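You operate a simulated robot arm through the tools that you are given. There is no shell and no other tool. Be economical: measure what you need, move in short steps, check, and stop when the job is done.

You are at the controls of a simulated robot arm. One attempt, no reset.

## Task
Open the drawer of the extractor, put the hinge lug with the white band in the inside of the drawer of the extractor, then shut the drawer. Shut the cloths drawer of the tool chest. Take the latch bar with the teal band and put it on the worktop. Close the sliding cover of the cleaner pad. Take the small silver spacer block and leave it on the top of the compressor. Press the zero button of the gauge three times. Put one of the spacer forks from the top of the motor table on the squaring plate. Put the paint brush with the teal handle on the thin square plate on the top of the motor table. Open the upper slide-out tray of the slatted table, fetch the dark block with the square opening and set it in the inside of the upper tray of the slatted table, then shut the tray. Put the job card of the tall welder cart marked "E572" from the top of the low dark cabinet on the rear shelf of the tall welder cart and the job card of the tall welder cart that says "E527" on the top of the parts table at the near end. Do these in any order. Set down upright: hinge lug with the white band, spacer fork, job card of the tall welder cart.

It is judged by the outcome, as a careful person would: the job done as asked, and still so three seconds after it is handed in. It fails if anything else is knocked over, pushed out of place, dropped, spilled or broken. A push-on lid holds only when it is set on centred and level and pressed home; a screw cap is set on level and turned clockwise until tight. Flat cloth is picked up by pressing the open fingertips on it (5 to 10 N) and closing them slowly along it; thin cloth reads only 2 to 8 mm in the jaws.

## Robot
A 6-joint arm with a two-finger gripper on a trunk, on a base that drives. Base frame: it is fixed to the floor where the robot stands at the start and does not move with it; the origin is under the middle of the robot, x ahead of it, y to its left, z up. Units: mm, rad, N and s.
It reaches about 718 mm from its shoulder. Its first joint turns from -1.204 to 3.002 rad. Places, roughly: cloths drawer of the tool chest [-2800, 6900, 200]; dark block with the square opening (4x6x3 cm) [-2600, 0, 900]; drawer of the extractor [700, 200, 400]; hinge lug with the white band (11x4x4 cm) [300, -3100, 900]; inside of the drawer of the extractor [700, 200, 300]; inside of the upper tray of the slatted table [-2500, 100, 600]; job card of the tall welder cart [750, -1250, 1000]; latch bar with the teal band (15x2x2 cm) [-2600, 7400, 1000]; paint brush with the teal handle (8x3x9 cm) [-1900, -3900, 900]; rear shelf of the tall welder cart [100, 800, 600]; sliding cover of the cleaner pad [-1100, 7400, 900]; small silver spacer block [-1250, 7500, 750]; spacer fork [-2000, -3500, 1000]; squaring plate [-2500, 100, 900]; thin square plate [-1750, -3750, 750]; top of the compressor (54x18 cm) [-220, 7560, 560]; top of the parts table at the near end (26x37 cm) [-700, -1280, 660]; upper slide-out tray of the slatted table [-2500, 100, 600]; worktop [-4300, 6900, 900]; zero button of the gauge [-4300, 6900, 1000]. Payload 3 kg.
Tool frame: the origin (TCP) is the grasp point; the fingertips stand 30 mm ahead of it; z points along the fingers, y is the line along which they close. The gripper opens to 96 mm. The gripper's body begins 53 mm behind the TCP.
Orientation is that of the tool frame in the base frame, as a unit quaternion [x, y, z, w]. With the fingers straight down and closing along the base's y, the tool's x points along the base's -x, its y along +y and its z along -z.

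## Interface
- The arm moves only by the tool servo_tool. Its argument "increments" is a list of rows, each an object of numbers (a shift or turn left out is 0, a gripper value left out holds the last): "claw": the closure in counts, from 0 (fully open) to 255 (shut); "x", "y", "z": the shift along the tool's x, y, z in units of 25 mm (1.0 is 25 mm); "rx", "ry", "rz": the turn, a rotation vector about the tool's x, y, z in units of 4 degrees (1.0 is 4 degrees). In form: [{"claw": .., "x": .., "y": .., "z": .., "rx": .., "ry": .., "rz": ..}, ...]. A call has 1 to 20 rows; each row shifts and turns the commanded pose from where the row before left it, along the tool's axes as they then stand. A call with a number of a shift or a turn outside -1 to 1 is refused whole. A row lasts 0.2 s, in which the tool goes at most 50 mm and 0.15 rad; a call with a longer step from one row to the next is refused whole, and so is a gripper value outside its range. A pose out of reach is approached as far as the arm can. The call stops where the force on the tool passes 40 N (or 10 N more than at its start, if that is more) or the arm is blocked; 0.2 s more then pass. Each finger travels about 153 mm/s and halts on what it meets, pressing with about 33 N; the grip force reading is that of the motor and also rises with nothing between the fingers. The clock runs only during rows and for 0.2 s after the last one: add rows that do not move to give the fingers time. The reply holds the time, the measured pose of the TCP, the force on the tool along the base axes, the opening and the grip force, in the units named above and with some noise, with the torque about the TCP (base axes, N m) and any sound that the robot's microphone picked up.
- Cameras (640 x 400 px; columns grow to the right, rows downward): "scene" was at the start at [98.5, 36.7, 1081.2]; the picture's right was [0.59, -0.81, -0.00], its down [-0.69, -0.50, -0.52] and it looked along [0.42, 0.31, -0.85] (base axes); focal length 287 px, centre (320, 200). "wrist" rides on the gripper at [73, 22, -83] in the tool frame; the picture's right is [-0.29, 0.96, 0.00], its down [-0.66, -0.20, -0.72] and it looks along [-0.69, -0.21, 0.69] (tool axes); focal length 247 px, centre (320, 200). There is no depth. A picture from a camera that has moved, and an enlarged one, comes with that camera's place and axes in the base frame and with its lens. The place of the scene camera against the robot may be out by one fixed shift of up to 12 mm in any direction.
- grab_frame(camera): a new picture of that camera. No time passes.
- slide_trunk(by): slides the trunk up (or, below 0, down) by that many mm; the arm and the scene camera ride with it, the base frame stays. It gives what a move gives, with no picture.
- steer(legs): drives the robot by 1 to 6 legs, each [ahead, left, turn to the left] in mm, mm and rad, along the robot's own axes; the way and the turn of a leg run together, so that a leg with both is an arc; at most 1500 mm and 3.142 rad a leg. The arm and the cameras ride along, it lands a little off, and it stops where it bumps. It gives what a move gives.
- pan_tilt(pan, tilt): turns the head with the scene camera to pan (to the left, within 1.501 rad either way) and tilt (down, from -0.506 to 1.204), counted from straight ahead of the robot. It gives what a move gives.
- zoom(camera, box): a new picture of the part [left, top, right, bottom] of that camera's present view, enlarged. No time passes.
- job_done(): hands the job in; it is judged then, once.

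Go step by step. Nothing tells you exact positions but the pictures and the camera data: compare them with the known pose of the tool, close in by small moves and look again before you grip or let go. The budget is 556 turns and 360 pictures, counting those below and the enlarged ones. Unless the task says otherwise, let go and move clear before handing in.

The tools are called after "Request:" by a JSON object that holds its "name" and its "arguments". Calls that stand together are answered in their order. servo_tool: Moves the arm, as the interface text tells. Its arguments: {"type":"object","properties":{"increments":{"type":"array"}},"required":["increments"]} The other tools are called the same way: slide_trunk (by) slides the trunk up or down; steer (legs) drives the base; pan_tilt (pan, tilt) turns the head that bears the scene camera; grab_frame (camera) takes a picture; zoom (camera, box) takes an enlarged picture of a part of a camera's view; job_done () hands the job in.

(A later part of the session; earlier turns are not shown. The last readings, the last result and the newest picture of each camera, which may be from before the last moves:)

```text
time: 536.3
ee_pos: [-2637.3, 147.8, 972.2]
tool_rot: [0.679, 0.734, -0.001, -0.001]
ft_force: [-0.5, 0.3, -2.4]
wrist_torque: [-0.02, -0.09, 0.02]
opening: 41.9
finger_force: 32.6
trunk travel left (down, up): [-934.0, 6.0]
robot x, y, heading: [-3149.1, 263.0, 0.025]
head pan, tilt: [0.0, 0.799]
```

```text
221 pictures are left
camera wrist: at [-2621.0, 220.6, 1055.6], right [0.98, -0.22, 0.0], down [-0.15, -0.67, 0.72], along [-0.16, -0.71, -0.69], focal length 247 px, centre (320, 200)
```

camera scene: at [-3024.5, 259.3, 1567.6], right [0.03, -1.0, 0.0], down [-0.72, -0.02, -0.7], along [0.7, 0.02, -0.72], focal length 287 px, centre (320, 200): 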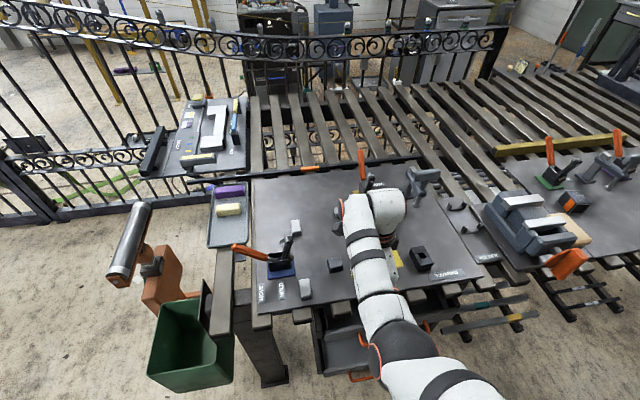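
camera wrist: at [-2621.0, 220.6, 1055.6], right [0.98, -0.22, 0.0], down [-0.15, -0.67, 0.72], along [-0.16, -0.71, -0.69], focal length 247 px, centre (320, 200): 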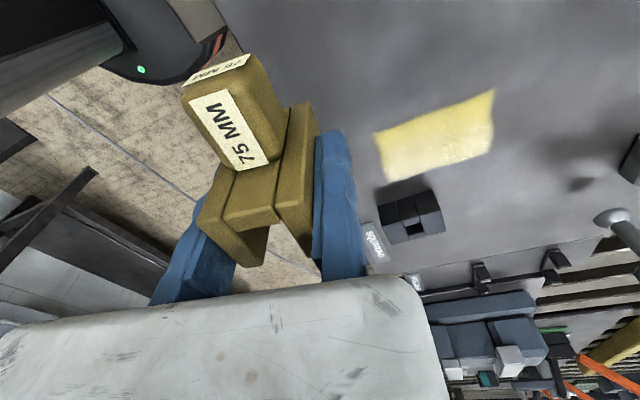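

Shift 46 mm further onto the plate and lower until contact.

Request:
{"name": "steer", "arguments": {"legs": [[46, 11, 0]]}}

Request:
{"name": "servo_tool", "arguments": {"increments": [{"z": 0.6}, {"z": 0.5}]}}

Request:
{"name": "grab_frame", "arguments": {"camera": "wrist"}}

```text
time: 537.2
ee_pos: [-2595.0, 158.7, 975.5]
tool_rot: [0.679, 0.734, 0.0, 0.0]
ft_force: [-0.3, 0.4, -2.8]
wrist_torque: [0.0, -0.07, 0.01]
opening: 41.5
finger_force: 32.6
trunk travel left (down, up): [-934.0, 6.0]
robot x, y, heading: [-3106.7, 273.0, 0.027]
head pan, tilt: [0.0, 0.799]
```

```text
time: 537.8
ee_pos: [-2592.7, 158.5, 944.3]
tool_rot: [0.679, 0.734, -0.001, -0.002]
ft_force: [0.3, -0.3, -2.8]
wrist_torque: [-0.03, -0.05, -0.01]
opening: 41.8
finger_force: 33.5
trunk travel left (down, up): [-934.0, 6.0]
robot x, y, heading: [-3102.1, 275.2, 0.023]
head pan, tilt: [0.0, 0.799]
```

```text
220 pictures are left
camera wrist: at [-2576.6, 232.6, 1027.6], right [0.98, -0.22, 0.0], down [-0.15, -0.67, 0.72], along [-0.16, -0.71, -0.69], focal length 247 px, centre (320, 200)
```

wrist: 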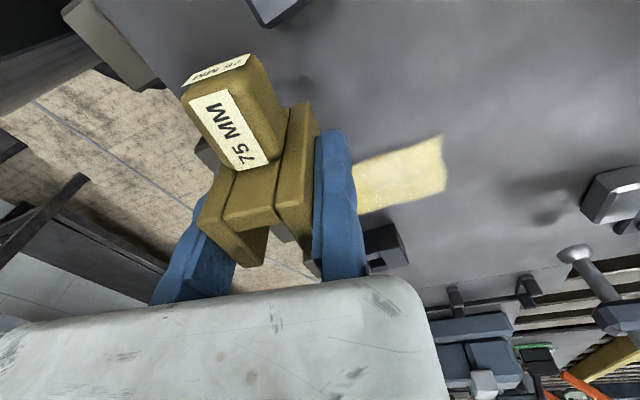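

The stub would be too near the dark block north of it; shift 24 mm south and 12 mm west, then lower.

Request:
{"name": "servo_tool", "arguments": {"increments": [{"x": -0.5, "y": -0.25}, {"x": -0.45, "y": -0.25}, {"z": 0.5}, {"z": 0.3}, {"z": 0.2}, {"z": 0.15}, {"z": 0.15}, {"z": 0.15}, {"z": 0.15}, {"z": 0.15}, {"z": 0.15}, {"z": 0.15}]}}

Request:
{"name": "grab_frame", "arguments": {"camera": "wrist"}}

```text
time: 540.4
ee_pos: [-2605.4, 137.3, 898.5]
tool_rot: [0.68, 0.734, 0.0, 0.002]
ft_force: [-7.1, 1.6, 15.0]
wrist_torque: [0.1, 0.92, -0.08]
opening: 41.8
finger_force: 33.1
trunk travel left (down, up): [-934.0, 6.0]
robot x, y, heading: [-3103.2, 272.7, 0.03]
head pan, tilt: [0.0, 0.799]
stopped in row 12: the force on the tool passed its limit at 40 N (the readings are from after the stop); the commanded pose is now the measured one
```

```text
219 pictures are left
camera wrist: at [-2589.4, 210.2, 981.2], right [0.98, -0.22, 0.0], down [-0.15, -0.67, 0.72], along [-0.16, -0.71, -0.69], focal length 247 px, centre (320, 200)
```

wrist: 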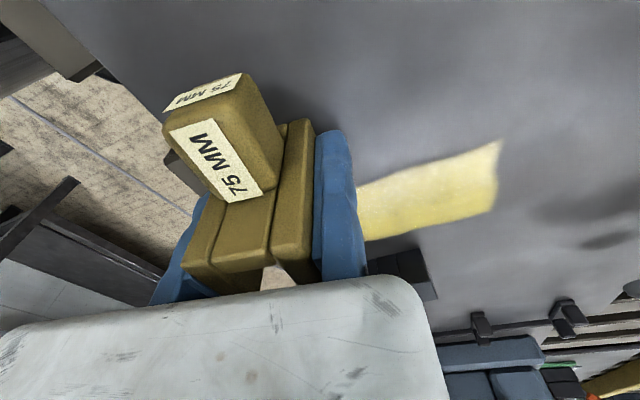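

Contact made; ease and open slowly so it settles flat.

Request:
{"name": "servo_tool", "arguments": {"increments": [{"z": -0.05}, {"claw": 200}, {"claw": 160}, {"claw": 140}, {"claw": 130}, {"claw": 110}, {"claw": 80, "y": 0.1}]}}

Request:
{"name": "grab_frame", "arguments": {"camera": "wrist"}}

```text
time: 542.0
ee_pos: [-2600.8, 136.1, 899.3]
tool_rot: [0.68, 0.733, -0.001, 0.002]
ft_force: [5.6, 0.3, 16.5]
wrist_torque: [0.05, 0.89, -0.01]
opening: 58.6
finger_force: 0.1
trunk travel left (down, up): [-934.0, 6.0]
robot x, y, heading: [-3104.2, 268.7, 0.029]
head pan, tilt: [0.0, 0.799]
```

```text
218 pictures are left
camera wrist: at [-2584.6, 209.4, 981.1], right [0.98, -0.22, 0.0], down [-0.15, -0.67, 0.72], along [-0.16, -0.71, -0.69], focal length 247 px, centre (320, 200)
```

wrist: 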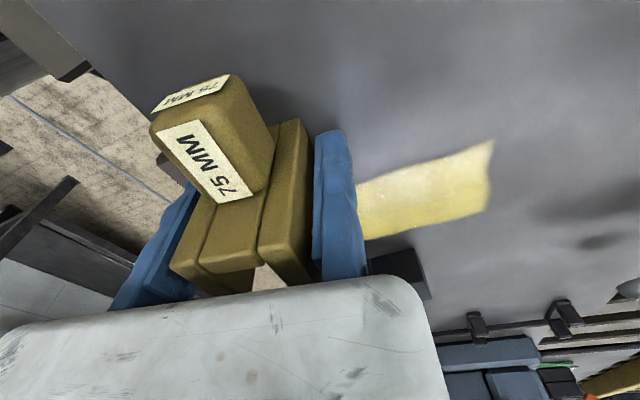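

The fingertips reached the plate (z≈868); the fork now stands free. Raise straight up.

Request:
{"name": "servo_tool", "arguments": {"increments": [{"z": -0.4}, {"z": -0.8}, {"z": -0.8}, {"z": -0.8}]}}

Request:
{"name": "grab_frame", "arguments": {"camera": "wrist"}}

```text
time: 543.0
ee_pos: [-2599.3, 135.6, 967.1]
tool_rot: [0.68, 0.733, 0.0, 0.0]
ft_force: [-0.7, -0.2, -0.1]
wrist_torque: [-0.04, 0.0, 0.04]
opening: 66.2
finger_force: 0.0
trunk travel left (down, up): [-934.0, 6.0]
robot x, y, heading: [-3102.7, 271.0, 0.025]
head pan, tilt: [0.0, 0.799]
```

```text
217 pictures are left
camera wrist: at [-2584.1, 209.4, 1050.0], right [0.98, -0.22, 0.0], down [-0.15, -0.67, 0.72], along [-0.16, -0.71, -0.69], focal length 247 px, centre (320, 200)
```

wrist: 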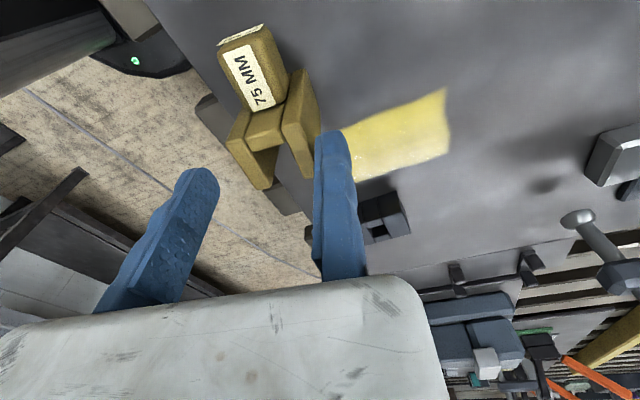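

Fork stands on the squaring plate. Now look at the trays below from here.

Request:
{"name": "steer", "arguments": {"legs": [[-350, 0, 0]]}}

Request:
{"name": "pan_tilt", "arguments": {"pan": -0.15, "tilt": 0.75}}

Request:
{"name": "zoom", "arguments": {"camera": "scene", "box": [160, 100, 480, 350]}}

```text
time: 545.3
ee_pos: [-2954.7, 121.4, 966.8]
tool_rot: [0.683, 0.73, 0.0, -0.001]
ft_force: [0.4, -0.3, 0.5]
wrist_torque: [-0.02, -0.01, -0.03]
opening: 65.8
finger_force: 0.1
trunk travel left (down, up): [-934.0, 6.0]
robot x, y, heading: [-3458.2, 263.0, 0.022]
head pan, tilt: [0.0, 0.799]
```

```text
time: 546.0
ee_pos: [-2956.2, 121.6, 966.1]
tool_rot: [0.683, 0.73, 0.0, 0.001]
ft_force: [0.9, 0.4, -0.6]
wrist_torque: [0.0, -0.01, -0.01]
opening: 65.8
finger_force: 0.1
trunk travel left (down, up): [-934.0, 6.0]
robot x, y, heading: [-3457.8, 265.0, 0.02]
head pan, tilt: [-0.15, 0.75]
```

```text
1.60 times, centred on (320, 225) of scene
camera zoom: at [-3333.6, 249.6, 1571.7], right [-0.13, -0.99, 0.0], down [-0.68, 0.09, -0.73], along [0.73, -0.09, -0.68], focal length 459 px, centre (320, 160)
```

zoom: 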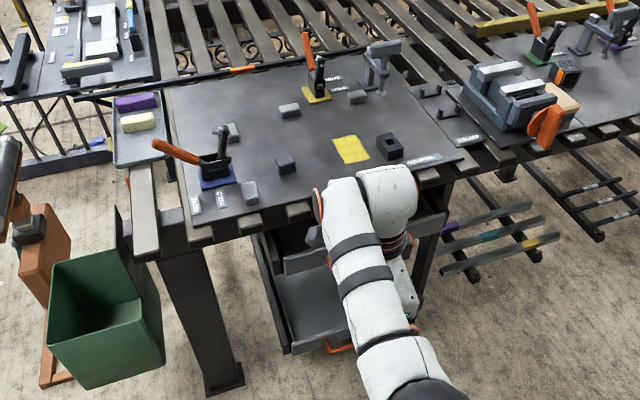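

Request:
{"name": "steer", "arguments": {"legs": [[0, 0, 0.8]]}}

Request:
{"name": "slide_trunk", "arguments": {"by": -350}}

Request:
{"name": "pan_tilt", "arguments": {"pan": -0.95, "tilt": 0.65}}

Request:
{"name": "zoom", "arguments": {"camera": "scene", "box": [160, 80, 480, 380]}}

```text
time: 548.5
ee_pos: [-3003.3, 519.6, 967.1]
tool_rot: [0.349, 0.937, 0.0, 0.0]
ft_force: [-0.2, -0.2, -0.3]
wrist_torque: [0.01, 0.04, -0.02]
opening: 65.9
finger_force: 0.0
trunk travel left (down, up): [-934.0, 6.0]
robot x, y, heading: [-3457.1, 263.7, 0.806]
head pan, tilt: [-0.15, 0.75]
```

```text
time: 551.9
ee_pos: [-3003.5, 521.1, 616.2]
tool_rot: [0.351, 0.936, 0.0, 0.001]
ft_force: [0.3, 0.2, 0.5]
wrist_torque: [-0.01, 0.0, 0.01]
opening: 65.6
finger_force: 0.0
trunk travel left (down, up): [-584.0, 356.0]
robot x, y, heading: [-3462.9, 265.7, 0.805]
head pan, tilt: [-0.15, 0.75]
```

```text
time: 553.0
ee_pos: [-3002.4, 520.5, 617.6]
tool_rot: [0.349, 0.937, 0.0, 0.001]
ft_force: [0.8, -0.4, -0.3]
wrist_torque: [-0.01, 0.02, 0.03]
opening: 65.9
finger_force: 0.1
trunk travel left (down, up): [-584.0, 356.0]
robot x, y, heading: [-3458.1, 264.4, 0.804]
head pan, tilt: [-0.949, 0.649]
```

```text
1.33 times, centred on (320, 230) of scene
camera zoom: at [-3344.7, 283.5, 1230.2], right [-0.14, -0.99, 0.0], down [-0.6, 0.08, -0.8], along [0.79, -0.11, -0.6], focal length 382 px, centre (320, 160)
```

zoom: 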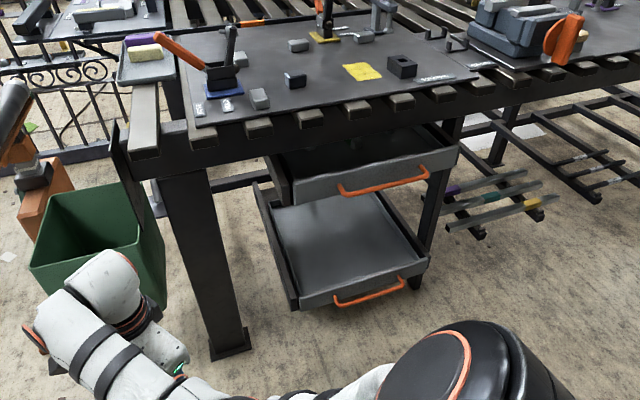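

I don't see the fork on the plate; check the wrist view.

Request:
{"name": "grab_frame", "arguments": {"camera": "wrist"}}

Request:
{"name": "zoom", "arguments": {"camera": "scene", "box": [240, 70, 440, 220]}}

```text
214 pictures are left
camera wrist: at [-3045.1, 584.4, 699.9], right [0.85, 0.53, 0.0], down [0.37, -0.59, 0.72], along [0.38, -0.61, -0.69], focal length 247 px, centre (320, 200)
```

wrist: 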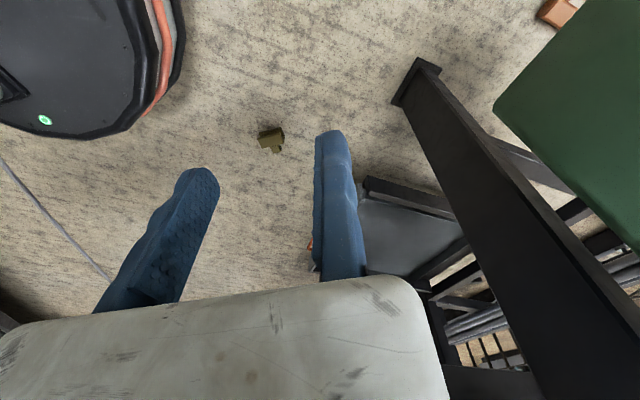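

```text
2.67 times, centred on (340, 145) of scene
camera zoom: at [-3344.7, 283.5, 1230.2], right [-0.14, -0.99, 0.0], down [-0.6, 0.08, -0.8], along [0.79, -0.11, -0.6], focal length 765 px, centre (267, 347)
```

zoom: 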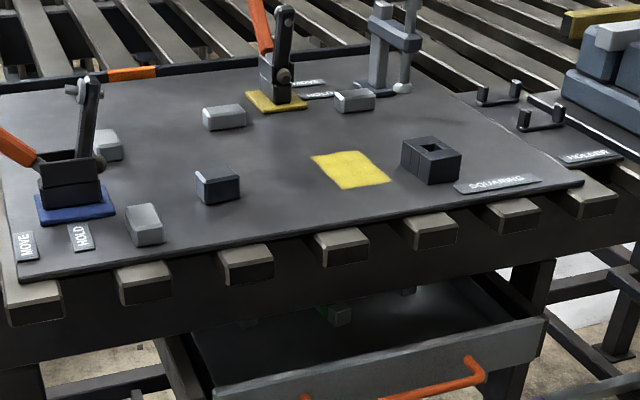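

The fork fell: my fingertips were still below its top when I backed off. It lies on the floor at ≈(-2955,144); I'll retrieve it. Zoom to see how it lies.

Request:
{"name": "zoom", "arguments": {"camera": "wrist", "box": [220, 90, 330, 180]}}

```text
4.44 times, centred on (275, 135) of wrist
camera zoom: at [-3045.1, 584.4, 699.9], right [0.85, 0.53, 0.0], down [0.37, -0.59, 0.72], along [0.38, -0.61, -0.69], focal length 1098 px, centre (520, 489)
```

zoom: 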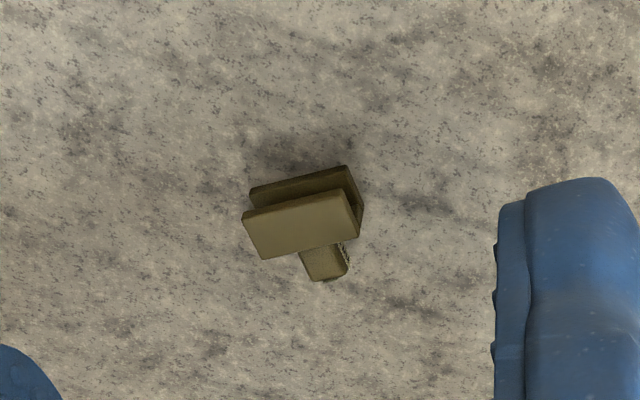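

The fork lies on its side. Plan: grip it from stub end to prong tips and pivot it upright on the floor, then regrip it normally. First position the robot and tool.

Request:
{"name": "steer", "arguments": {"legs": [[-218, -296, 0]]}}

Request:
{"name": "servo_tool", "arguments": {"increments": [{"rz": -1, "claw": 0}, {"rz": -1}, {"rz": -1}, {"rz": -1}, {"rz": -1}, {"rz": -1}, {"rz": -1}, {"rz": -1}, {"rz": -1}, {"rz": -1}, {"rz": -1}, {"rz": -1}, {"rz": -1}, {"rz": -1}, {"rz": -1}, {"rz": -1}, {"rz": -1}, {"rz": -1}]}}

Request:
{"name": "slide_trunk", "arguments": {"by": -380}}

Request:
{"name": "grab_frame", "arguments": {"camera": "wrist"}}

```text
time: 555.4
ee_pos: [-2945.0, 158.0, 617.1]
tool_rot: [0.351, 0.936, 0.0, 0.0]
ft_force: [0.5, -0.3, 0.5]
wrist_torque: [0.0, 0.0, 0.02]
opening: 65.7
finger_force: 0.0
trunk travel left (down, up): [-584.0, 356.0]
robot x, y, heading: [-3404.2, -96.2, 0.804]
head pan, tilt: [-0.949, 0.649]
```

```text
time: 559.1
ee_pos: [-2945.7, 159.9, 616.6]
tool_rot: [-0.267, 0.964, 0.0, -0.001]
ft_force: [0.0, -0.1, 0.6]
wrist_torque: [-0.01, -0.02, 0.01]
opening: 96.3
finger_force: 0.1
trunk travel left (down, up): [-584.0, 356.0]
robot x, y, heading: [-3404.3, -94.1, 0.808]
head pan, tilt: [-0.949, 0.649]
```

```text
time: 562.8
ee_pos: [-2945.4, 158.5, 236.9]
tool_rot: [-0.266, 0.964, -0.001, 0.0]
ft_force: [0.8, 0.1, -0.3]
wrist_torque: [0.0, 0.02, -0.01]
opening: 96.1
finger_force: 0.1
trunk travel left (down, up): [-204.0, 736.0]
robot x, y, heading: [-3398.7, -96.3, 0.806]
head pan, tilt: [-0.949, 0.649]
```

```text
211 pictures are left
camera wrist: at [-3020.6, 139.7, 320.2], right [-0.24, 0.97, 0.0], down [0.67, 0.17, 0.72], along [0.7, 0.17, -0.69], focal length 247 px, centre (320, 200)
```

wrist: 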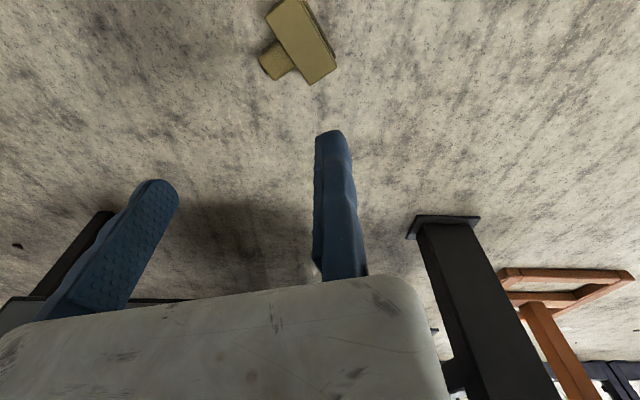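

Request:
{"name": "zoom", "arguments": {"camera": "wrist", "box": [230, 0, 370, 100]}}

```text
4.00 times, centred on (300, 50) of wrist
camera zoom: at [-3020.6, 139.7, 320.2], right [-0.24, 0.97, 0.0], down [0.67, 0.17, 0.72], along [0.7, 0.17, -0.69], focal length 988 px, centre (400, 800)
```

zoom: 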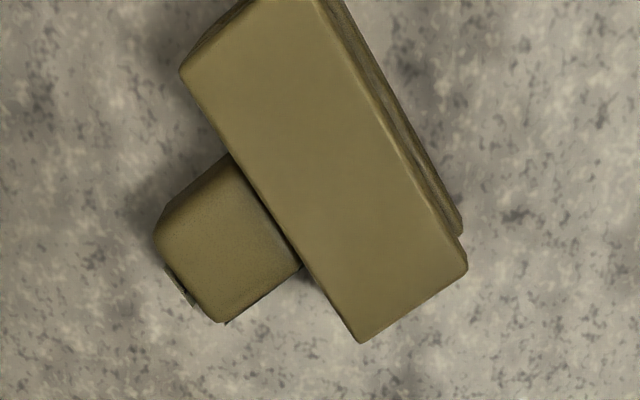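

Request:
{"name": "servo_tool", "arguments": {"increments": [{"rz": -1}, {"rz": -1}, {"rz": -1}, {"rz": -1}, {"rz": -1}, {"x": 0.35, "y": 0.45}, {"x": 0.35, "y": 0.45}]}}

Request:
{"name": "slide_trunk", "arguments": {"by": -110}}

Request:
{"name": "grab_frame", "arguments": {"camera": "wrist"}}

```text
time: 564.4
ee_pos: [-2975.1, 159.0, 236.6]
tool_rot: [-0.43, 0.903, -0.001, 0.0]
ft_force: [-0.4, -0.5, 1.1]
wrist_torque: [0.01, 0.02, -0.01]
opening: 96.1
finger_force: 0.1
trunk travel left (down, up): [-204.0, 736.0]
robot x, y, heading: [-3401.9, -94.6, 0.804]
head pan, tilt: [-0.949, 0.649]
```

```text
time: 565.8
ee_pos: [-2974.6, 158.8, 127.6]
tool_rot: [-0.43, 0.903, -0.001, 0.001]
ft_force: [-0.7, -0.8, 0.8]
wrist_torque: [0.03, 0.0, 0.03]
opening: 96.0
finger_force: 0.1
trunk travel left (down, up): [-94.0, 846.0]
robot x, y, heading: [-3398.9, -96.2, 0.811]
head pan, tilt: [-0.949, 0.649]
```

```text
209 pictures are left
camera wrist: at [-3039.6, 115.1, 210.3], right [-0.56, 0.83, 0.0], down [0.57, 0.39, 0.72], along [0.6, 0.4, -0.69], focal length 247 px, centre (320, 200)
```

wrist: 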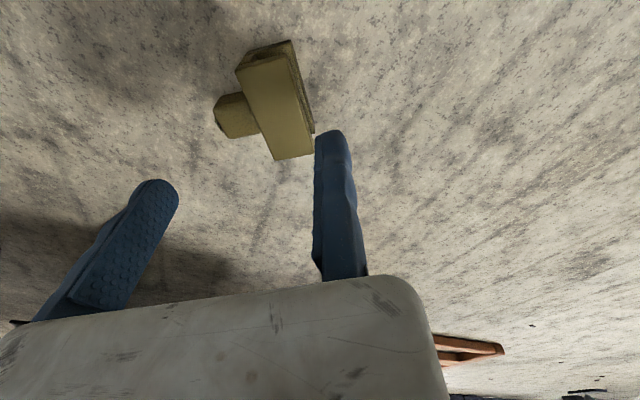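

Request:
{"name": "servo_tool", "arguments": {"increments": [{"x": 0.36}]}}

Request:
{"name": "slide_trunk", "arguments": {"by": -88}}

Request:
{"name": "grab_frame", "arguments": {"camera": "wrist"}}

```text
time: 566.2
ee_pos: [-2977.5, 151.3, 129.8]
tool_rot: [-0.429, 0.903, -0.001, 0.004]
ft_force: [0.2, -0.1, -0.2]
wrist_torque: [0.04, -0.01, 0.02]
opening: 96.3
finger_force: 0.1
trunk travel left (down, up): [-94.0, 846.0]
robot x, y, heading: [-3402.9, -97.7, 0.806]
head pan, tilt: [-0.949, 0.649]
```

```text
time: 567.7
ee_pos: [-2968.7, 160.5, 136.9]
tool_rot: [-0.429, 0.902, 0.0, 0.036]
ft_force: [-0.3, -0.2, -0.2]
wrist_torque: [0.02, 0.01, -0.01]
opening: 96.1
finger_force: 0.1
trunk travel left (down, up): [-60.0, 880.0]
robot x, y, heading: [-3402.7, -97.8, 0.803]
head pan, tilt: [-0.949, 0.649]
stopped: the arm was blocked; the commanded pose is now the measured one
```

```text
208 pictures are left
camera wrist: at [-3039.3, 113.2, 215.1], right [-0.56, 0.83, -0.01], down [0.52, 0.36, 0.77], along [0.64, 0.42, -0.64], focal length 247 px, centre (320, 200)
```

wrist: 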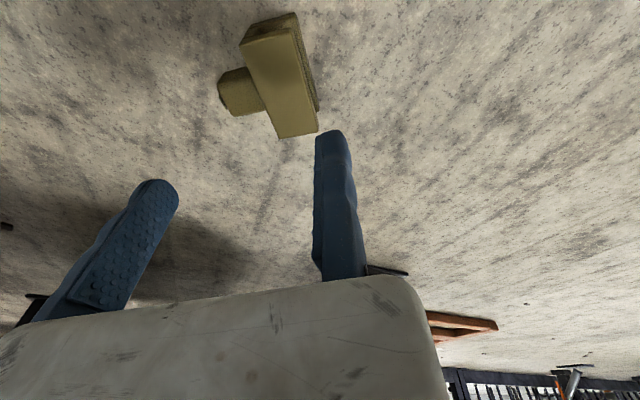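

The elbow met the floor; use a higher trunk with the arm reaching further down, and come a bit closer.

Request:
{"name": "slide_trunk", "arguments": {"by": 45}}

Request:
{"name": "steer", "arguments": {"legs": [[35, 0, 0]]}}

Request:
{"name": "servo_tool", "arguments": {"increments": [{"ry": 1}, {"x": 0.8}, {"x": 0.8}, {"z": 0.8}, {"z": 0.8}, {"z": 0.8}, {"z": 0.8}]}}

Request:
{"name": "grab_frame", "arguments": {"camera": "wrist"}}

```text
time: 568.5
ee_pos: [-2964.7, 156.9, 151.2]
tool_rot: [-0.427, 0.904, 0.0, 0.019]
ft_force: [-0.5, 0.5, -0.3]
wrist_torque: [0.0, 0.0, 0.0]
opening: 95.9
finger_force: 0.1
trunk travel left (down, up): [-105.0, 835.0]
robot x, y, heading: [-3402.1, -99.0, 0.807]
head pan, tilt: [-0.949, 0.649]
```

```text
time: 569.4
ee_pos: [-2942.9, 183.0, 152.2]
tool_rot: [-0.428, 0.904, 0.0, 0.018]
ft_force: [-0.4, 0.0, 0.5]
wrist_torque: [-0.01, 0.02, -0.01]
opening: 96.1
finger_force: 0.0
trunk travel left (down, up): [-105.0, 835.0]
robot x, y, heading: [-3375.8, -73.2, 0.805]
head pan, tilt: [-0.949, 0.649]
```

```text
time: 571.0
ee_pos: [-2965.0, 148.7, 75.1]
tool_rot: [-0.426, 0.905, -0.016, -0.009]
ft_force: [0.1, -0.2, -0.2]
wrist_torque: [0.02, -0.01, -0.01]
opening: 96.0
finger_force: 0.1
trunk travel left (down, up): [-105.0, 835.0]
robot x, y, heading: [-3374.2, -72.1, 0.808]
head pan, tilt: [-0.949, 0.649]
```

```text
207 pictures are left
camera wrist: at [-3029.8, 108.9, 160.5], right [-0.55, 0.83, -0.03], down [0.58, 0.41, 0.71], along [0.6, 0.37, -0.71], focal length 247 px, centre (320, 200)
```

wrist: 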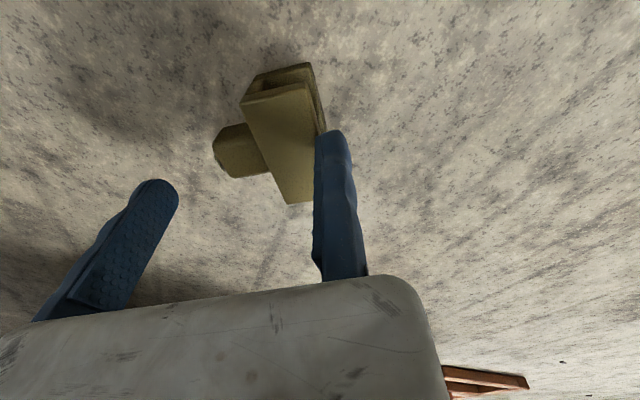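

Request:
{"name": "servo_tool", "arguments": {"increments": [{"y": 0.35, "x": 0.3}, {"z": 0.5}, {"z": 0.5}, {"z": 0.3}, {"z": 0.2}]}}

Request:
{"name": "grab_frame", "arguments": {"camera": "wrist"}}

```text
time: 571.8
ee_pos: [-2960.0, 148.0, 71.7]
tool_rot: [-0.424, 0.906, -0.02, 0.012]
ft_force: [-5.6, -4.7, 14.8]
wrist_torque: [-0.17, 0.28, 0.02]
opening: 95.9
finger_force: 0.1
trunk travel left (down, up): [-105.0, 835.0]
robot x, y, heading: [-3378.7, -74.5, 0.8]
head pan, tilt: [-0.949, 0.649]
stopped in row 3: the force on the tool passed its limit at 86 N (the readings are from after the stop); the commanded pose is now the measured one
```

```text
206 pictures are left
camera wrist: at [-3028.1, 108.7, 153.8], right [-0.54, 0.84, -0.04], down [0.55, 0.4, 0.73], along [0.63, 0.38, -0.68], focal length 247 px, centre (320, 200)
```

wrist: 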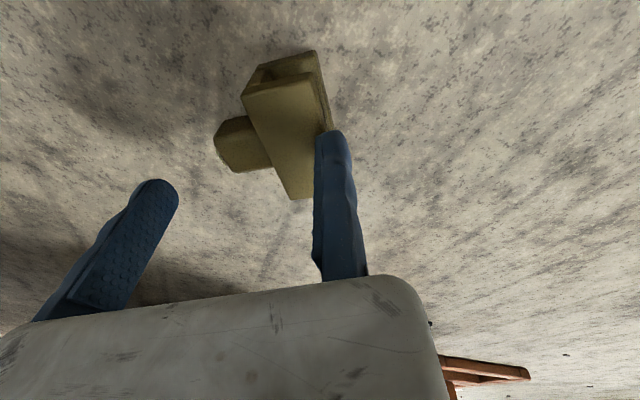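

Request:
{"name": "servo_tool", "arguments": {"increments": [{"z": -0.5}, {"rx": -0.65}, {"y": 0.65, "x": 0.3}, {"z": 0.2}]}}

Request:
{"name": "grab_frame", "arguments": {"camera": "wrist"}}

```text
time: 572.8
ee_pos: [-2959.0, 150.8, 80.9]
tool_rot: [-0.419, 0.908, -0.009, 0.013]
ft_force: [-0.7, 0.1, -0.2]
wrist_torque: [-0.03, -0.02, 0.0]
opening: 95.8
finger_force: 0.1
trunk travel left (down, up): [-105.0, 835.0]
robot x, y, heading: [-3378.2, -71.8, 0.809]
head pan, tilt: [-0.949, 0.649]
```

```text
205 pictures are left
camera wrist: at [-3027.6, 108.3, 163.3], right [-0.54, 0.84, -0.02], down [0.56, 0.38, 0.74], along [0.63, 0.38, -0.67], focal length 247 px, centre (320, 200)
```

wrist: 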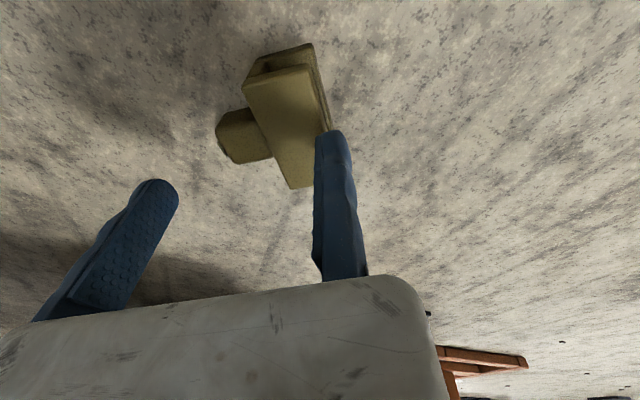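

Request:
{"name": "pan_tilt", "arguments": {"pan": -0.3, "tilt": 1.1}}

Request:
{"name": "grab_frame", "arguments": {"camera": "scene"}}

```text
time: 573.8
ee_pos: [-2960.7, 150.1, 81.3]
tool_rot: [-0.419, 0.908, -0.01, 0.013]
ft_force: [-0.5, -0.4, -0.1]
wrist_torque: [0.02, 0.01, -0.05]
opening: 95.8
finger_force: 0.0
trunk travel left (down, up): [-105.0, 835.0]
robot x, y, heading: [-3375.1, -73.1, 0.809]
head pan, tilt: [-0.3, 1.1]
```

```text
204 pictures are left
camera scene: at [-3295.2, -9.5, 717.5], right [0.48, -0.87, 0.0], down [-0.78, -0.43, -0.46], along [0.4, 0.22, -0.89], focal length 287 px, centre (320, 200)
```

scene: 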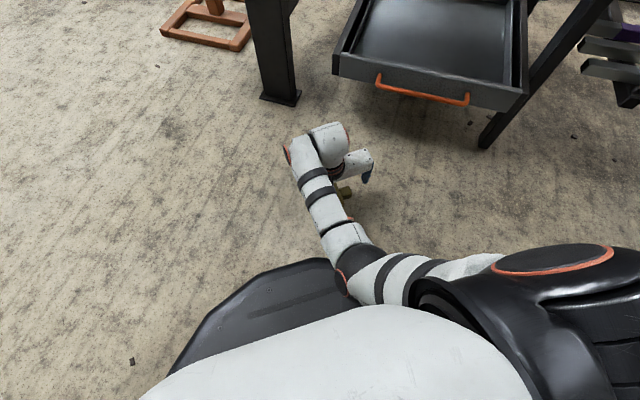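

The elbow is against my own base plate. I'll turn so the arm reaches more to the right, clear of the base.

Request:
{"name": "slide_trunk", "arguments": {"by": 150}}

Request:
{"name": "steer", "arguments": {"legs": [[0, 0, 0.6]]}}

Request:
{"name": "servo_tool", "arguments": {"increments": [{"x": 0.2, "y": -0.96}, {"x": 0.2, "y": -0.96}, {"x": 0.2, "y": -0.96}, {"x": 0.2, "y": -0.96}, {"x": 0.2, "y": -0.96}, {"x": 0.2, "y": -0.96}, {"x": 0.2, "y": -0.96}, {"x": 0.2, "y": -0.96}, {"x": 0.2, "y": -0.96}, {"x": 0.2, "y": -0.96}, {"x": 0.2, "y": -0.96}]}}

Request:
{"name": "servo_tool", "arguments": {"increments": [{"rz": 1}, {"rz": 1}, {"rz": 1}, {"rz": 1}, {"rz": 1}, {"rz": 1}, {"rz": 1}, {"rz": 1}, {"rz": 0.5}]}}

```text
time: 575.5
ee_pos: [-2962.7, 144.7, 225.6]
tool_rot: [-0.419, 0.908, -0.013, 0.005]
ft_force: [0.1, 0.2, 0.9]
wrist_torque: [0.0, 0.01, 0.01]
opening: 95.9
finger_force: 0.0
trunk travel left (down, up): [-255.0, 685.0]
robot x, y, heading: [-3377.1, -70.8, 0.81]
head pan, tilt: [-0.3, 1.1]
```

```text
time: 577.6
ee_pos: [-3160.0, 338.1, 223.6]
tool_rot: [-0.668, 0.744, -0.012, 0.007]
ft_force: [-0.6, -0.3, 0.1]
wrist_torque: [0.01, -0.03, 0.01]
opening: 96.1
finger_force: 0.1
trunk travel left (down, up): [-255.0, 685.0]
robot x, y, heading: [-3375.0, -72.3, 1.411]
head pan, tilt: [-0.3, 1.1]
```

```text
time: 580.0
ee_pos: [-2899.1, 254.9, 229.9]
tool_rot: [-0.669, 0.743, -0.011, 0.008]
ft_force: [0.1, 0.1, -0.7]
wrist_torque: [-0.03, 0.03, 0.02]
opening: 95.8
finger_force: 0.1
trunk travel left (down, up): [-255.0, 685.0]
robot x, y, heading: [-3377.7, -71.3, 1.405]
head pan, tilt: [-0.3, 1.1]
```

```text
time: 582.0
ee_pos: [-2902.3, 256.1, 231.2]
tool_rot: [-0.421, 0.907, -0.009, 0.01]
ft_force: [-0.8, -1.1, -0.1]
wrist_torque: [-0.02, 0.04, -0.01]
opening: 96.0
finger_force: 0.0
trunk travel left (down, up): [-255.0, 685.0]
robot x, y, heading: [-3374.8, -75.2, 1.41]
head pan, tilt: [-0.3, 1.1]
```

Request:
{"name": "steer", "arguments": {"legs": [[-118, 55, 0]]}}

Request:
{"name": "servo_tool", "arguments": {"increments": [{"rx": -0.35, "ry": 0.15}, {"z": 1}, {"z": 1}, {"z": 1}, {"z": 0.8}]}}

Request:
{"name": "grab_frame", "arguments": {"camera": "wrist"}}

```text
time: 583.3
ee_pos: [-2975.6, 149.1, 230.3]
tool_rot: [-0.422, 0.906, -0.009, 0.01]
ft_force: [-0.4, -0.5, -0.5]
wrist_torque: [-0.04, 0.01, 0.01]
opening: 96.0
finger_force: 0.1
trunk travel left (down, up): [-255.0, 685.0]
robot x, y, heading: [-3453.9, -178.3, 1.411]
head pan, tilt: [-0.3, 1.1]
```

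```text
time: 584.5
ee_pos: [-2982.0, 146.0, 148.4]
tool_rot: [-0.423, 0.906, 0.0, 0.001]
ft_force: [0.4, -0.1, 0.4]
wrist_torque: [0.02, 0.04, 0.01]
opening: 95.9
finger_force: 0.0
out of reach, approached as far as the arm can: row 5
trunk travel left (down, up): [-255.0, 685.0]
robot x, y, heading: [-3453.4, -177.6, 1.409]
head pan, tilt: [-0.3, 1.1]
```

```text
203 pictures are left
camera wrist: at [-3048.0, 102.8, 231.5], right [-0.54, 0.84, 0.0], down [0.58, 0.38, 0.72], along [0.61, 0.39, -0.69], focal length 247 px, centre (320, 200)
```

wrist: 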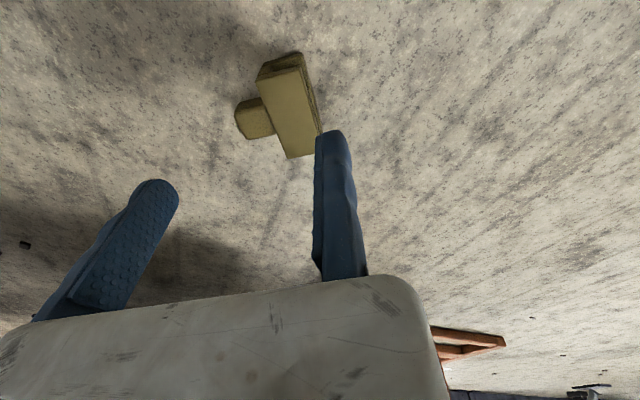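

Request:
{"name": "slide_trunk", "arguments": {"by": -70}}

Request:
{"name": "grab_frame", "arguments": {"camera": "wrist"}}

```text
time: 585.6
ee_pos: [-2982.4, 144.9, 77.8]
tool_rot: [-0.423, 0.906, 0.0, 0.0]
ft_force: [-0.5, -0.3, 0.2]
wrist_torque: [0.03, 0.0, -0.01]
opening: 96.1
finger_force: 0.1
trunk travel left (down, up): [-185.0, 755.0]
robot x, y, heading: [-3450.4, -180.4, 1.409]
head pan, tilt: [-0.3, 1.1]
```

```text
202 pictures are left
camera wrist: at [-3048.0, 102.8, 161.7], right [-0.54, 0.84, 0.0], down [0.58, 0.38, 0.72], along [0.61, 0.39, -0.69], focal length 247 px, centre (320, 200)
```

wrist: 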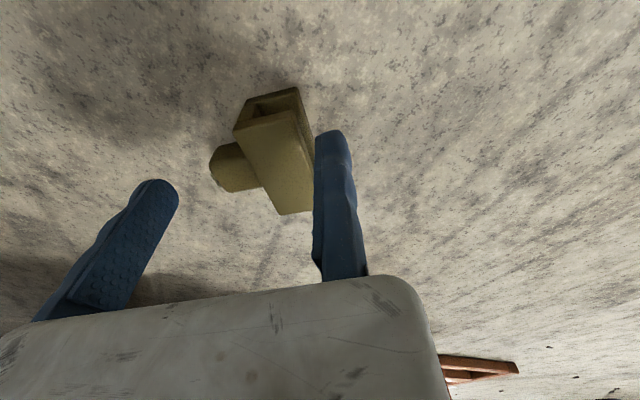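

Request:
{"name": "servo_tool", "arguments": {"increments": [{"rz": 1}, {"rz": 1}, {"x": -0.6, "y": 0.1}]}}

Request:
{"name": "slide_trunk", "arguments": {"by": -42}}

Request:
{"name": "grab_frame", "arguments": {"camera": "wrist"}}

```text
time: 586.4
ee_pos: [-2982.4, 152.3, 84.9]
tool_rot: [-0.358, 0.934, -0.001, 0.001]
ft_force: [-0.3, -0.1, -0.9]
wrist_torque: [-0.03, 0.02, -0.03]
opening: 95.6
finger_force: 0.0
out of reach, approached as far as the arm can: row 3
trunk travel left (down, up): [-185.0, 755.0]
robot x, y, heading: [-3447.0, -177.5, 1.409]
head pan, tilt: [-0.3, 1.1]
```

```text
time: 587.2
ee_pos: [-2983.3, 151.8, 43.0]
tool_rot: [-0.358, 0.934, 0.0, 0.0]
ft_force: [0.4, 0.5, 0.3]
wrist_torque: [0.01, 0.03, 0.01]
opening: 95.8
finger_force: 0.2
trunk travel left (down, up): [-143.0, 797.0]
robot x, y, heading: [-3451.8, -181.3, 1.405]
head pan, tilt: [-0.3, 1.1]
```

```text
201 pictures are left
camera wrist: at [-3053.9, 118.7, 125.7], right [-0.42, 0.91, 0.0], down [0.62, 0.29, 0.72], along [0.66, 0.3, -0.69], focal length 247 px, centre (320, 200)
```

wrist: 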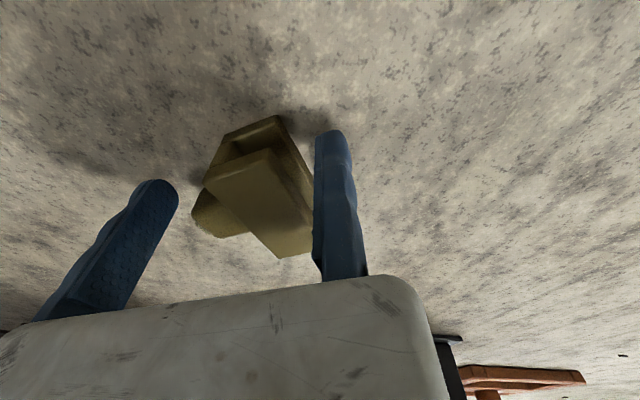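

Request:
{"name": "steer", "arguments": {"legs": [[9, -7, 0]]}}

Request:
{"name": "slide_trunk", "arguments": {"by": -8}}

Request:
{"name": "servo_tool", "arguments": {"increments": [{"claw": 30}, {"claw": 50}, {"claw": 70}, {"claw": 100}, {"claw": 200}, {"claw": 200}]}}

Request:
{"name": "grab_frame", "arguments": {"camera": "wrist"}}

```text
time: 588.0
ee_pos: [-2974.8, 159.3, 43.3]
tool_rot: [-0.359, 0.933, -0.001, 0.001]
ft_force: [0.4, 0.7, -1.1]
wrist_torque: [0.0, 0.0, -0.01]
opening: 96.1
finger_force: 0.1
trunk travel left (down, up): [-143.0, 797.0]
robot x, y, heading: [-3445.2, -169.3, 1.41]
head pan, tilt: [-0.3, 1.1]
```

```text
time: 588.5
ee_pos: [-2974.5, 160.6, 34.2]
tool_rot: [-0.358, 0.934, -0.001, 0.0]
ft_force: [0.4, 0.4, 0.1]
wrist_torque: [-0.03, 0.02, 0.02]
opening: 96.4
finger_force: 0.0
trunk travel left (down, up): [-135.0, 805.0]
robot x, y, heading: [-3444.0, -173.1, 1.409]
head pan, tilt: [-0.3, 1.1]
```

```text
time: 589.9
ee_pos: [-2974.4, 159.7, 34.8]
tool_rot: [-0.359, 0.933, 0.0, 0.0]
ft_force: [1.4, -2.5, 0.5]
wrist_torque: [0.03, 0.02, 0.01]
opening: 70.5
finger_force: 32.7
trunk travel left (down, up): [-135.0, 805.0]
robot x, y, heading: [-3439.6, -173.3, 1.408]
head pan, tilt: [-0.3, 1.1]
```

```text
200 pictures are left
camera wrist: at [-3045.4, 126.4, 117.7], right [-0.42, 0.91, 0.0], down [0.62, 0.29, 0.72], along [0.66, 0.3, -0.69], focal length 247 px, centre (320, 200)
```

wrist: 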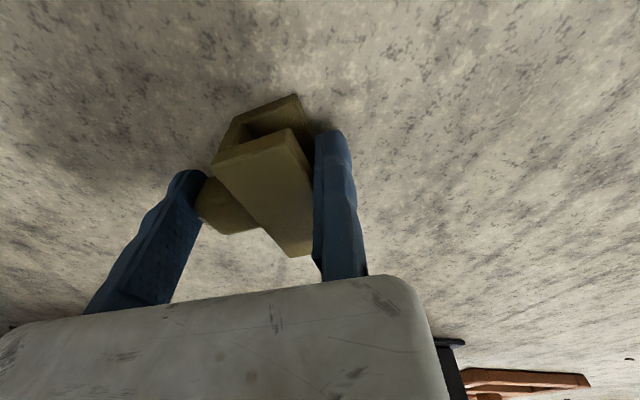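

Gripped stub end to prong tips (70 mm). Lift and pitch the tool forward 60°, carrying the fork toward upright.

Request:
{"name": "slide_trunk", "arguments": {"by": 130}}

Request:
{"name": "servo_tool", "arguments": {"increments": [{"ry": -1}, {"ry": -1}, {"ry": -1}, {"ry": -1}, {"ry": -1}, {"ry": -1}, {"ry": -1}, {"ry": -1}, {"ry": -1}, {"ry": -1}, {"ry": -1}, {"ry": -1}, {"ry": -1}, {"ry": -1}, {"ry": -1}]}}

Request:
{"name": "pan_tilt", "arguments": {"pan": -0.7, "tilt": 0.9}}

Request:
{"name": "grab_frame", "arguments": {"camera": "scene"}}

Request:
{"name": "grab_frame", "arguments": {"camera": "wrist"}}

```text
time: 591.5
ee_pos: [-2974.7, 159.7, 165.1]
tool_rot: [-0.358, 0.934, -0.001, 0.0]
ft_force: [0.3, 0.1, -3.7]
wrist_torque: [0.09, 0.08, 0.02]
opening: 70.5
finger_force: 32.8
trunk travel left (down, up): [-265.0, 675.0]
robot x, y, heading: [-3446.3, -167.4, 1.41]
head pan, tilt: [-0.3, 1.1]
```

```text
time: 594.7
ee_pos: [-2971.1, 162.1, 168.1]
tool_rot: [-0.312, 0.821, 0.165, 0.449]
ft_force: [-0.7, 0.9, -3.0]
wrist_torque: [0.04, 0.09, 0.02]
opening: 70.3
finger_force: 33.3
out of reach, approached as far as the arm can: row 14, 15
trunk travel left (down, up): [-265.0, 675.0]
robot x, y, heading: [-3442.0, -168.3, 1.409]
head pan, tilt: [-0.3, 1.1]
```

```text
time: 595.6
ee_pos: [-2970.8, 160.5, 168.4]
tool_rot: [-0.312, 0.821, 0.164, 0.449]
ft_force: [-0.1, 0.5, -2.7]
wrist_torque: [0.05, 0.08, 0.0]
opening: 70.2
finger_force: 32.8
trunk travel left (down, up): [-265.0, 675.0]
robot x, y, heading: [-3442.9, -171.6, 1.413]
head pan, tilt: [-0.7, 0.901]
```

```text
199 pictures are left
camera scene: at [-3383.4, -76.4, 890.3], right [0.65, -0.76, 0.0], down [-0.59, -0.51, -0.62], along [0.47, 0.4, -0.78], focal length 287 px, centre (320, 200)
```

scene: 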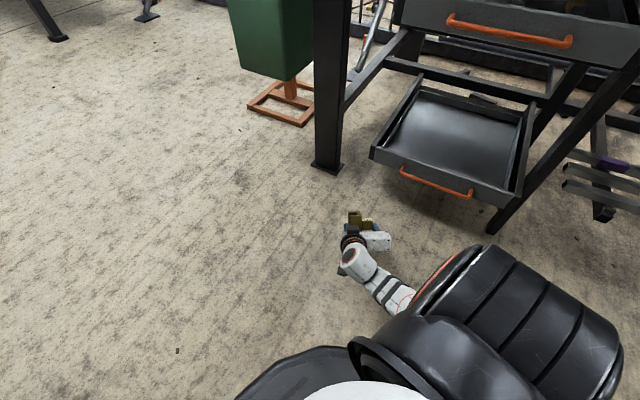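

```text
198 pictures are left
camera wrist: at [-3069.4, 103.9, 151.3], right [-0.51, 0.83, 0.24], down [-0.06, -0.31, 0.95], along [0.86, 0.47, 0.21], focal length 247 px, centre (320, 200)
```

wrist: 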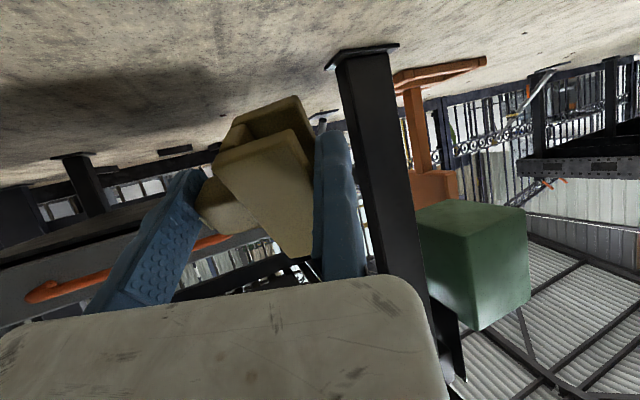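

Request:
{"name": "slide_trunk", "arguments": {"by": -110}}

Request:
{"name": "grab_frame", "arguments": {"camera": "scene"}}

```text
time: 597.0
ee_pos: [-2970.5, 161.3, 57.6]
tool_rot: [-0.312, 0.821, 0.164, 0.449]
ft_force: [0.2, 0.0, -3.2]
wrist_torque: [0.02, 0.08, 0.0]
opening: 69.9
finger_force: 32.7
trunk travel left (down, up): [-155.0, 785.0]
robot x, y, heading: [-3443.7, -174.4, 1.414]
head pan, tilt: [-0.7, 0.901]
```

```text
197 pictures are left
camera scene: at [-3383.4, -76.5, 780.4], right [0.65, -0.76, 0.0], down [-0.59, -0.51, -0.62], along [0.47, 0.4, -0.78], focal length 287 px, centre (320, 200)
```

scene: 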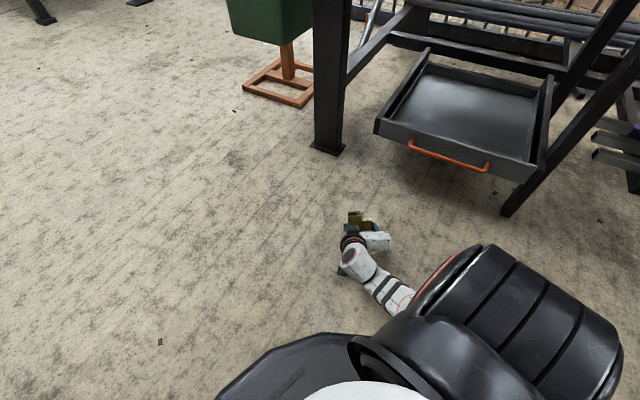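

Request:
{"name": "slide_trunk", "arguments": {"by": -10}}

Request:
{"name": "slide_trunk", "arguments": {"by": -4}}

```text
time: 597.6
ee_pos: [-2971.1, 160.6, 48.0]
tool_rot: [-0.312, 0.821, 0.165, 0.449]
ft_force: [0.2, 0.5, -2.5]
wrist_torque: [0.05, 0.1, -0.02]
opening: 70.6
finger_force: 32.9
trunk travel left (down, up): [-145.0, 795.0]
robot x, y, heading: [-3444.5, -172.9, 1.408]
head pan, tilt: [-0.7, 0.901]
```

```text
time: 598.1
ee_pos: [-2971.2, 160.6, 44.4]
tool_rot: [-0.311, 0.821, 0.163, 0.449]
ft_force: [-0.1, -0.4, -3.3]
wrist_torque: [0.01, 0.08, 0.0]
opening: 70.4
finger_force: 33.0
trunk travel left (down, up): [-141.0, 799.0]
robot x, y, heading: [-3441.0, -173.0, 1.411]
head pan, tilt: [-0.7, 0.901]
```

Request:
{"name": "slide_trunk", "arguments": {"by": -4}}

Request:
{"name": "slide_trunk", "arguments": {"by": -4}}

Request:
{"name": "grab_frame", "arguments": {"camera": "wrist"}}

```text
time: 598.6
ee_pos: [-2969.5, 160.8, 42.8]
tool_rot: [-0.311, 0.82, 0.164, 0.451]
ft_force: [1.0, -5.0, 8.8]
wrist_torque: [-0.07, -0.11, -0.05]
opening: 70.0
finger_force: 32.8
trunk travel left (down, up): [-137.0, 803.0]
robot x, y, heading: [-3441.8, -173.2, 1.406]
head pan, tilt: [-0.7, 0.901]
```

```text
time: 599.2
ee_pos: [-2971.1, 160.4, 38.7]
tool_rot: [-0.311, 0.82, 0.164, 0.452]
ft_force: [1.8, -8.7, 19.8]
wrist_torque: [-0.11, -0.23, -0.09]
opening: 69.5
finger_force: 33.4
trunk travel left (down, up): [-133.0, 807.0]
robot x, y, heading: [-3445.0, -174.1, 1.41]
head pan, tilt: [-0.7, 0.901]
```

```text
196 pictures are left
camera wrist: at [-3068.0, 104.2, 21.9], right [-0.51, 0.83, 0.24], down [-0.07, -0.31, 0.95], along [0.86, 0.47, 0.21], focal length 247 px, centre (320, 200)
```

wrist: 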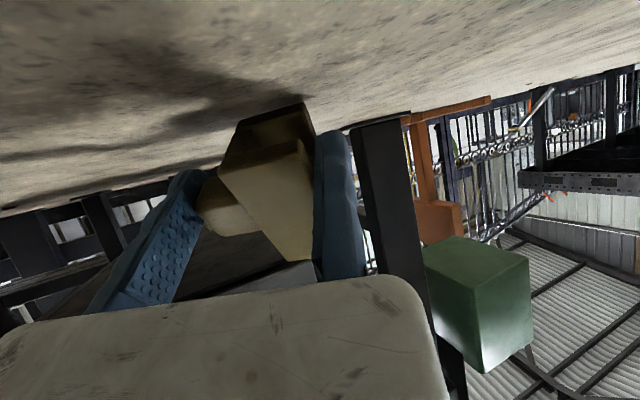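

Pressing the lower edge on the floor; now drag backward to pivot the fork up in the grip.

Request:
{"name": "servo_tool", "arguments": {"increments": [{"z": -0.25, "x": 0.17}, {"z": -0.25, "x": 0.17}, {"z": -0.25, "x": 0.17}, {"z": -0.25, "x": 0.17}]}}

Request:
{"name": "grab_frame", "arguments": {"camera": "wrist"}}

```text
time: 600.2
ee_pos: [-2980.4, 153.0, 48.7]
tool_rot: [-0.312, 0.813, 0.169, 0.461]
ft_force: [0.3, -0.1, -3.0]
wrist_torque: [0.0, 0.04, 0.0]
opening: 69.6
finger_force: 32.9
trunk travel left (down, up): [-133.0, 807.0]
robot x, y, heading: [-3443.6, -173.6, 1.411]
head pan, tilt: [-0.7, 0.901]
```

```text
195 pictures are left
camera wrist: at [-3077.8, 97.2, 28.3], right [-0.52, 0.82, 0.24], down [-0.08, -0.33, 0.94], along [0.85, 0.47, 0.24], focal length 247 px, centre (320, 200)
```

wrist: 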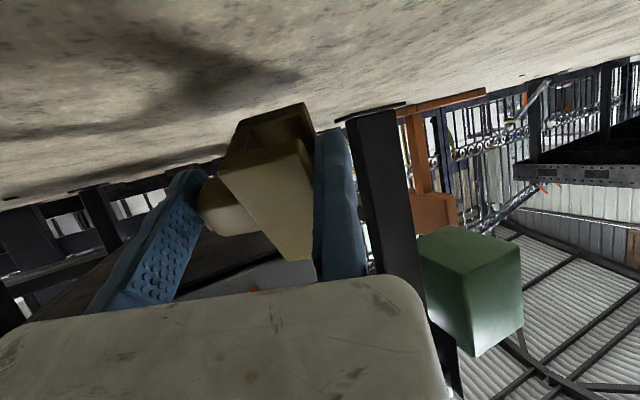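

Not enough pivot. The table leg stands straight ahead; I can push the fork's top against it to rotate it upright in the grip. Drive toward the leg.

Request:
{"name": "slide_trunk", "arguments": {"by": 10}}

Request:
{"name": "steer", "arguments": {"legs": [[285, -138, 0]]}}

Request:
{"name": "grab_frame", "arguments": {"camera": "wrist"}}

Request:
{"name": "grab_frame", "arguments": {"camera": "scene"}}

```text
time: 600.8
ee_pos: [-2984.1, 145.6, 47.0]
tool_rot: [-0.314, 0.818, 0.164, 0.453]
ft_force: [-0.4, 0.2, -4.3]
wrist_torque: [0.04, 0.11, 0.0]
opening: 69.6
finger_force: 33.4
trunk travel left (down, up): [-143.0, 797.0]
robot x, y, heading: [-3443.7, -177.5, 1.407]
head pan, tilt: [-0.7, 0.901]
```

```text
time: 602.9
ee_pos: [-2805.4, 410.7, 48.2]
tool_rot: [-0.316, 0.817, 0.164, 0.454]
ft_force: [-0.5, 0.2, -1.9]
wrist_torque: [0.01, 0.07, -0.01]
opening: 69.7
finger_force: 32.9
trunk travel left (down, up): [-143.0, 797.0]
robot x, y, heading: [-3262.2, 92.0, 1.416]
head pan, tilt: [-0.7, 0.901]
```

```text
194 pictures are left
camera wrist: at [-2902.4, 353.3, 30.6], right [-0.52, 0.82, 0.23], down [-0.07, -0.31, 0.95], along [0.85, 0.48, 0.22], focal length 247 px, centre (320, 200)
```

wrist: 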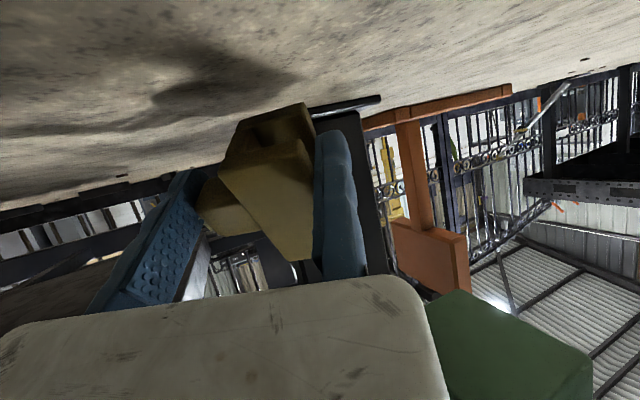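

```text
193 pictures are left
camera scene: at [-3199.4, 190.0, 768.1], right [0.66, -0.75, 0.0], down [-0.59, -0.52, -0.62], along [0.46, 0.41, -0.79], focal length 287 px, centre (320, 200)
```

scene: 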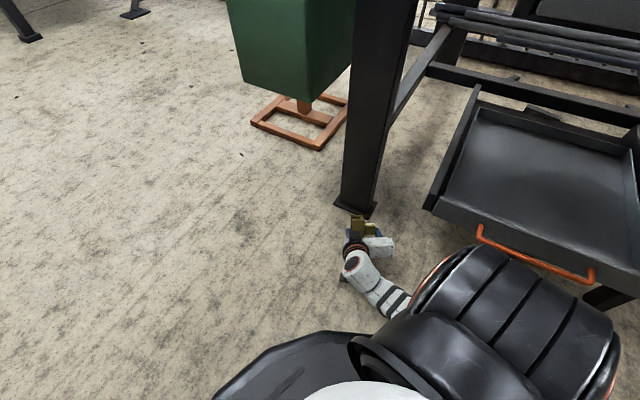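

Request:
{"name": "slide_trunk", "arguments": {"by": 22}}

Request:
{"name": "steer", "arguments": {"legs": [[26, 32, 0]]}}

Request:
{"name": "grab_frame", "arguments": {"camera": "wrist"}}

```text
time: 603.6
ee_pos: [-2805.4, 410.8, 73.5]
tool_rot: [-0.317, 0.815, 0.165, 0.456]
ft_force: [1.3, 0.0, -3.1]
wrist_torque: [0.05, 0.08, -0.02]
opening: 69.8
finger_force: 32.8
trunk travel left (down, up): [-165.0, 775.0]
robot x, y, heading: [-3260.8, 94.6, 1.416]
head pan, tilt: [-0.7, 0.901]
```

```text
time: 604.5
ee_pos: [-2833.2, 440.7, 72.8]
tool_rot: [-0.316, 0.815, 0.165, 0.457]
ft_force: [0.9, 0.0, -3.2]
wrist_torque: [0.04, 0.09, 0.02]
opening: 69.6
finger_force: 33.1
trunk travel left (down, up): [-165.0, 775.0]
robot x, y, heading: [-3292.0, 122.4, 1.415]
head pan, tilt: [-0.7, 0.901]
```

```text
192 pictures are left
camera wrist: at [-2929.7, 383.9, 54.5], right [-0.52, 0.82, 0.23], down [-0.07, -0.31, 0.95], along [0.85, 0.48, 0.22], focal length 247 px, centre (320, 200)
```

wrist: 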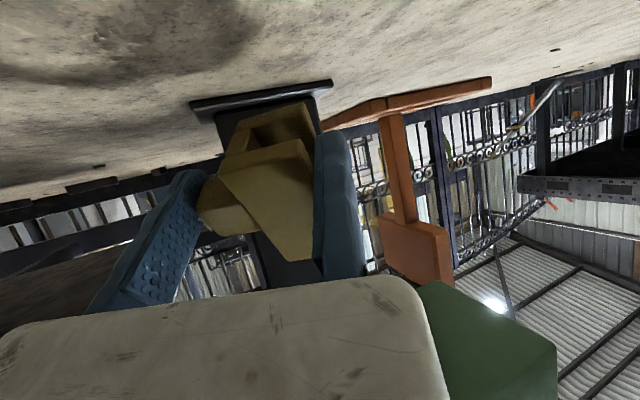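

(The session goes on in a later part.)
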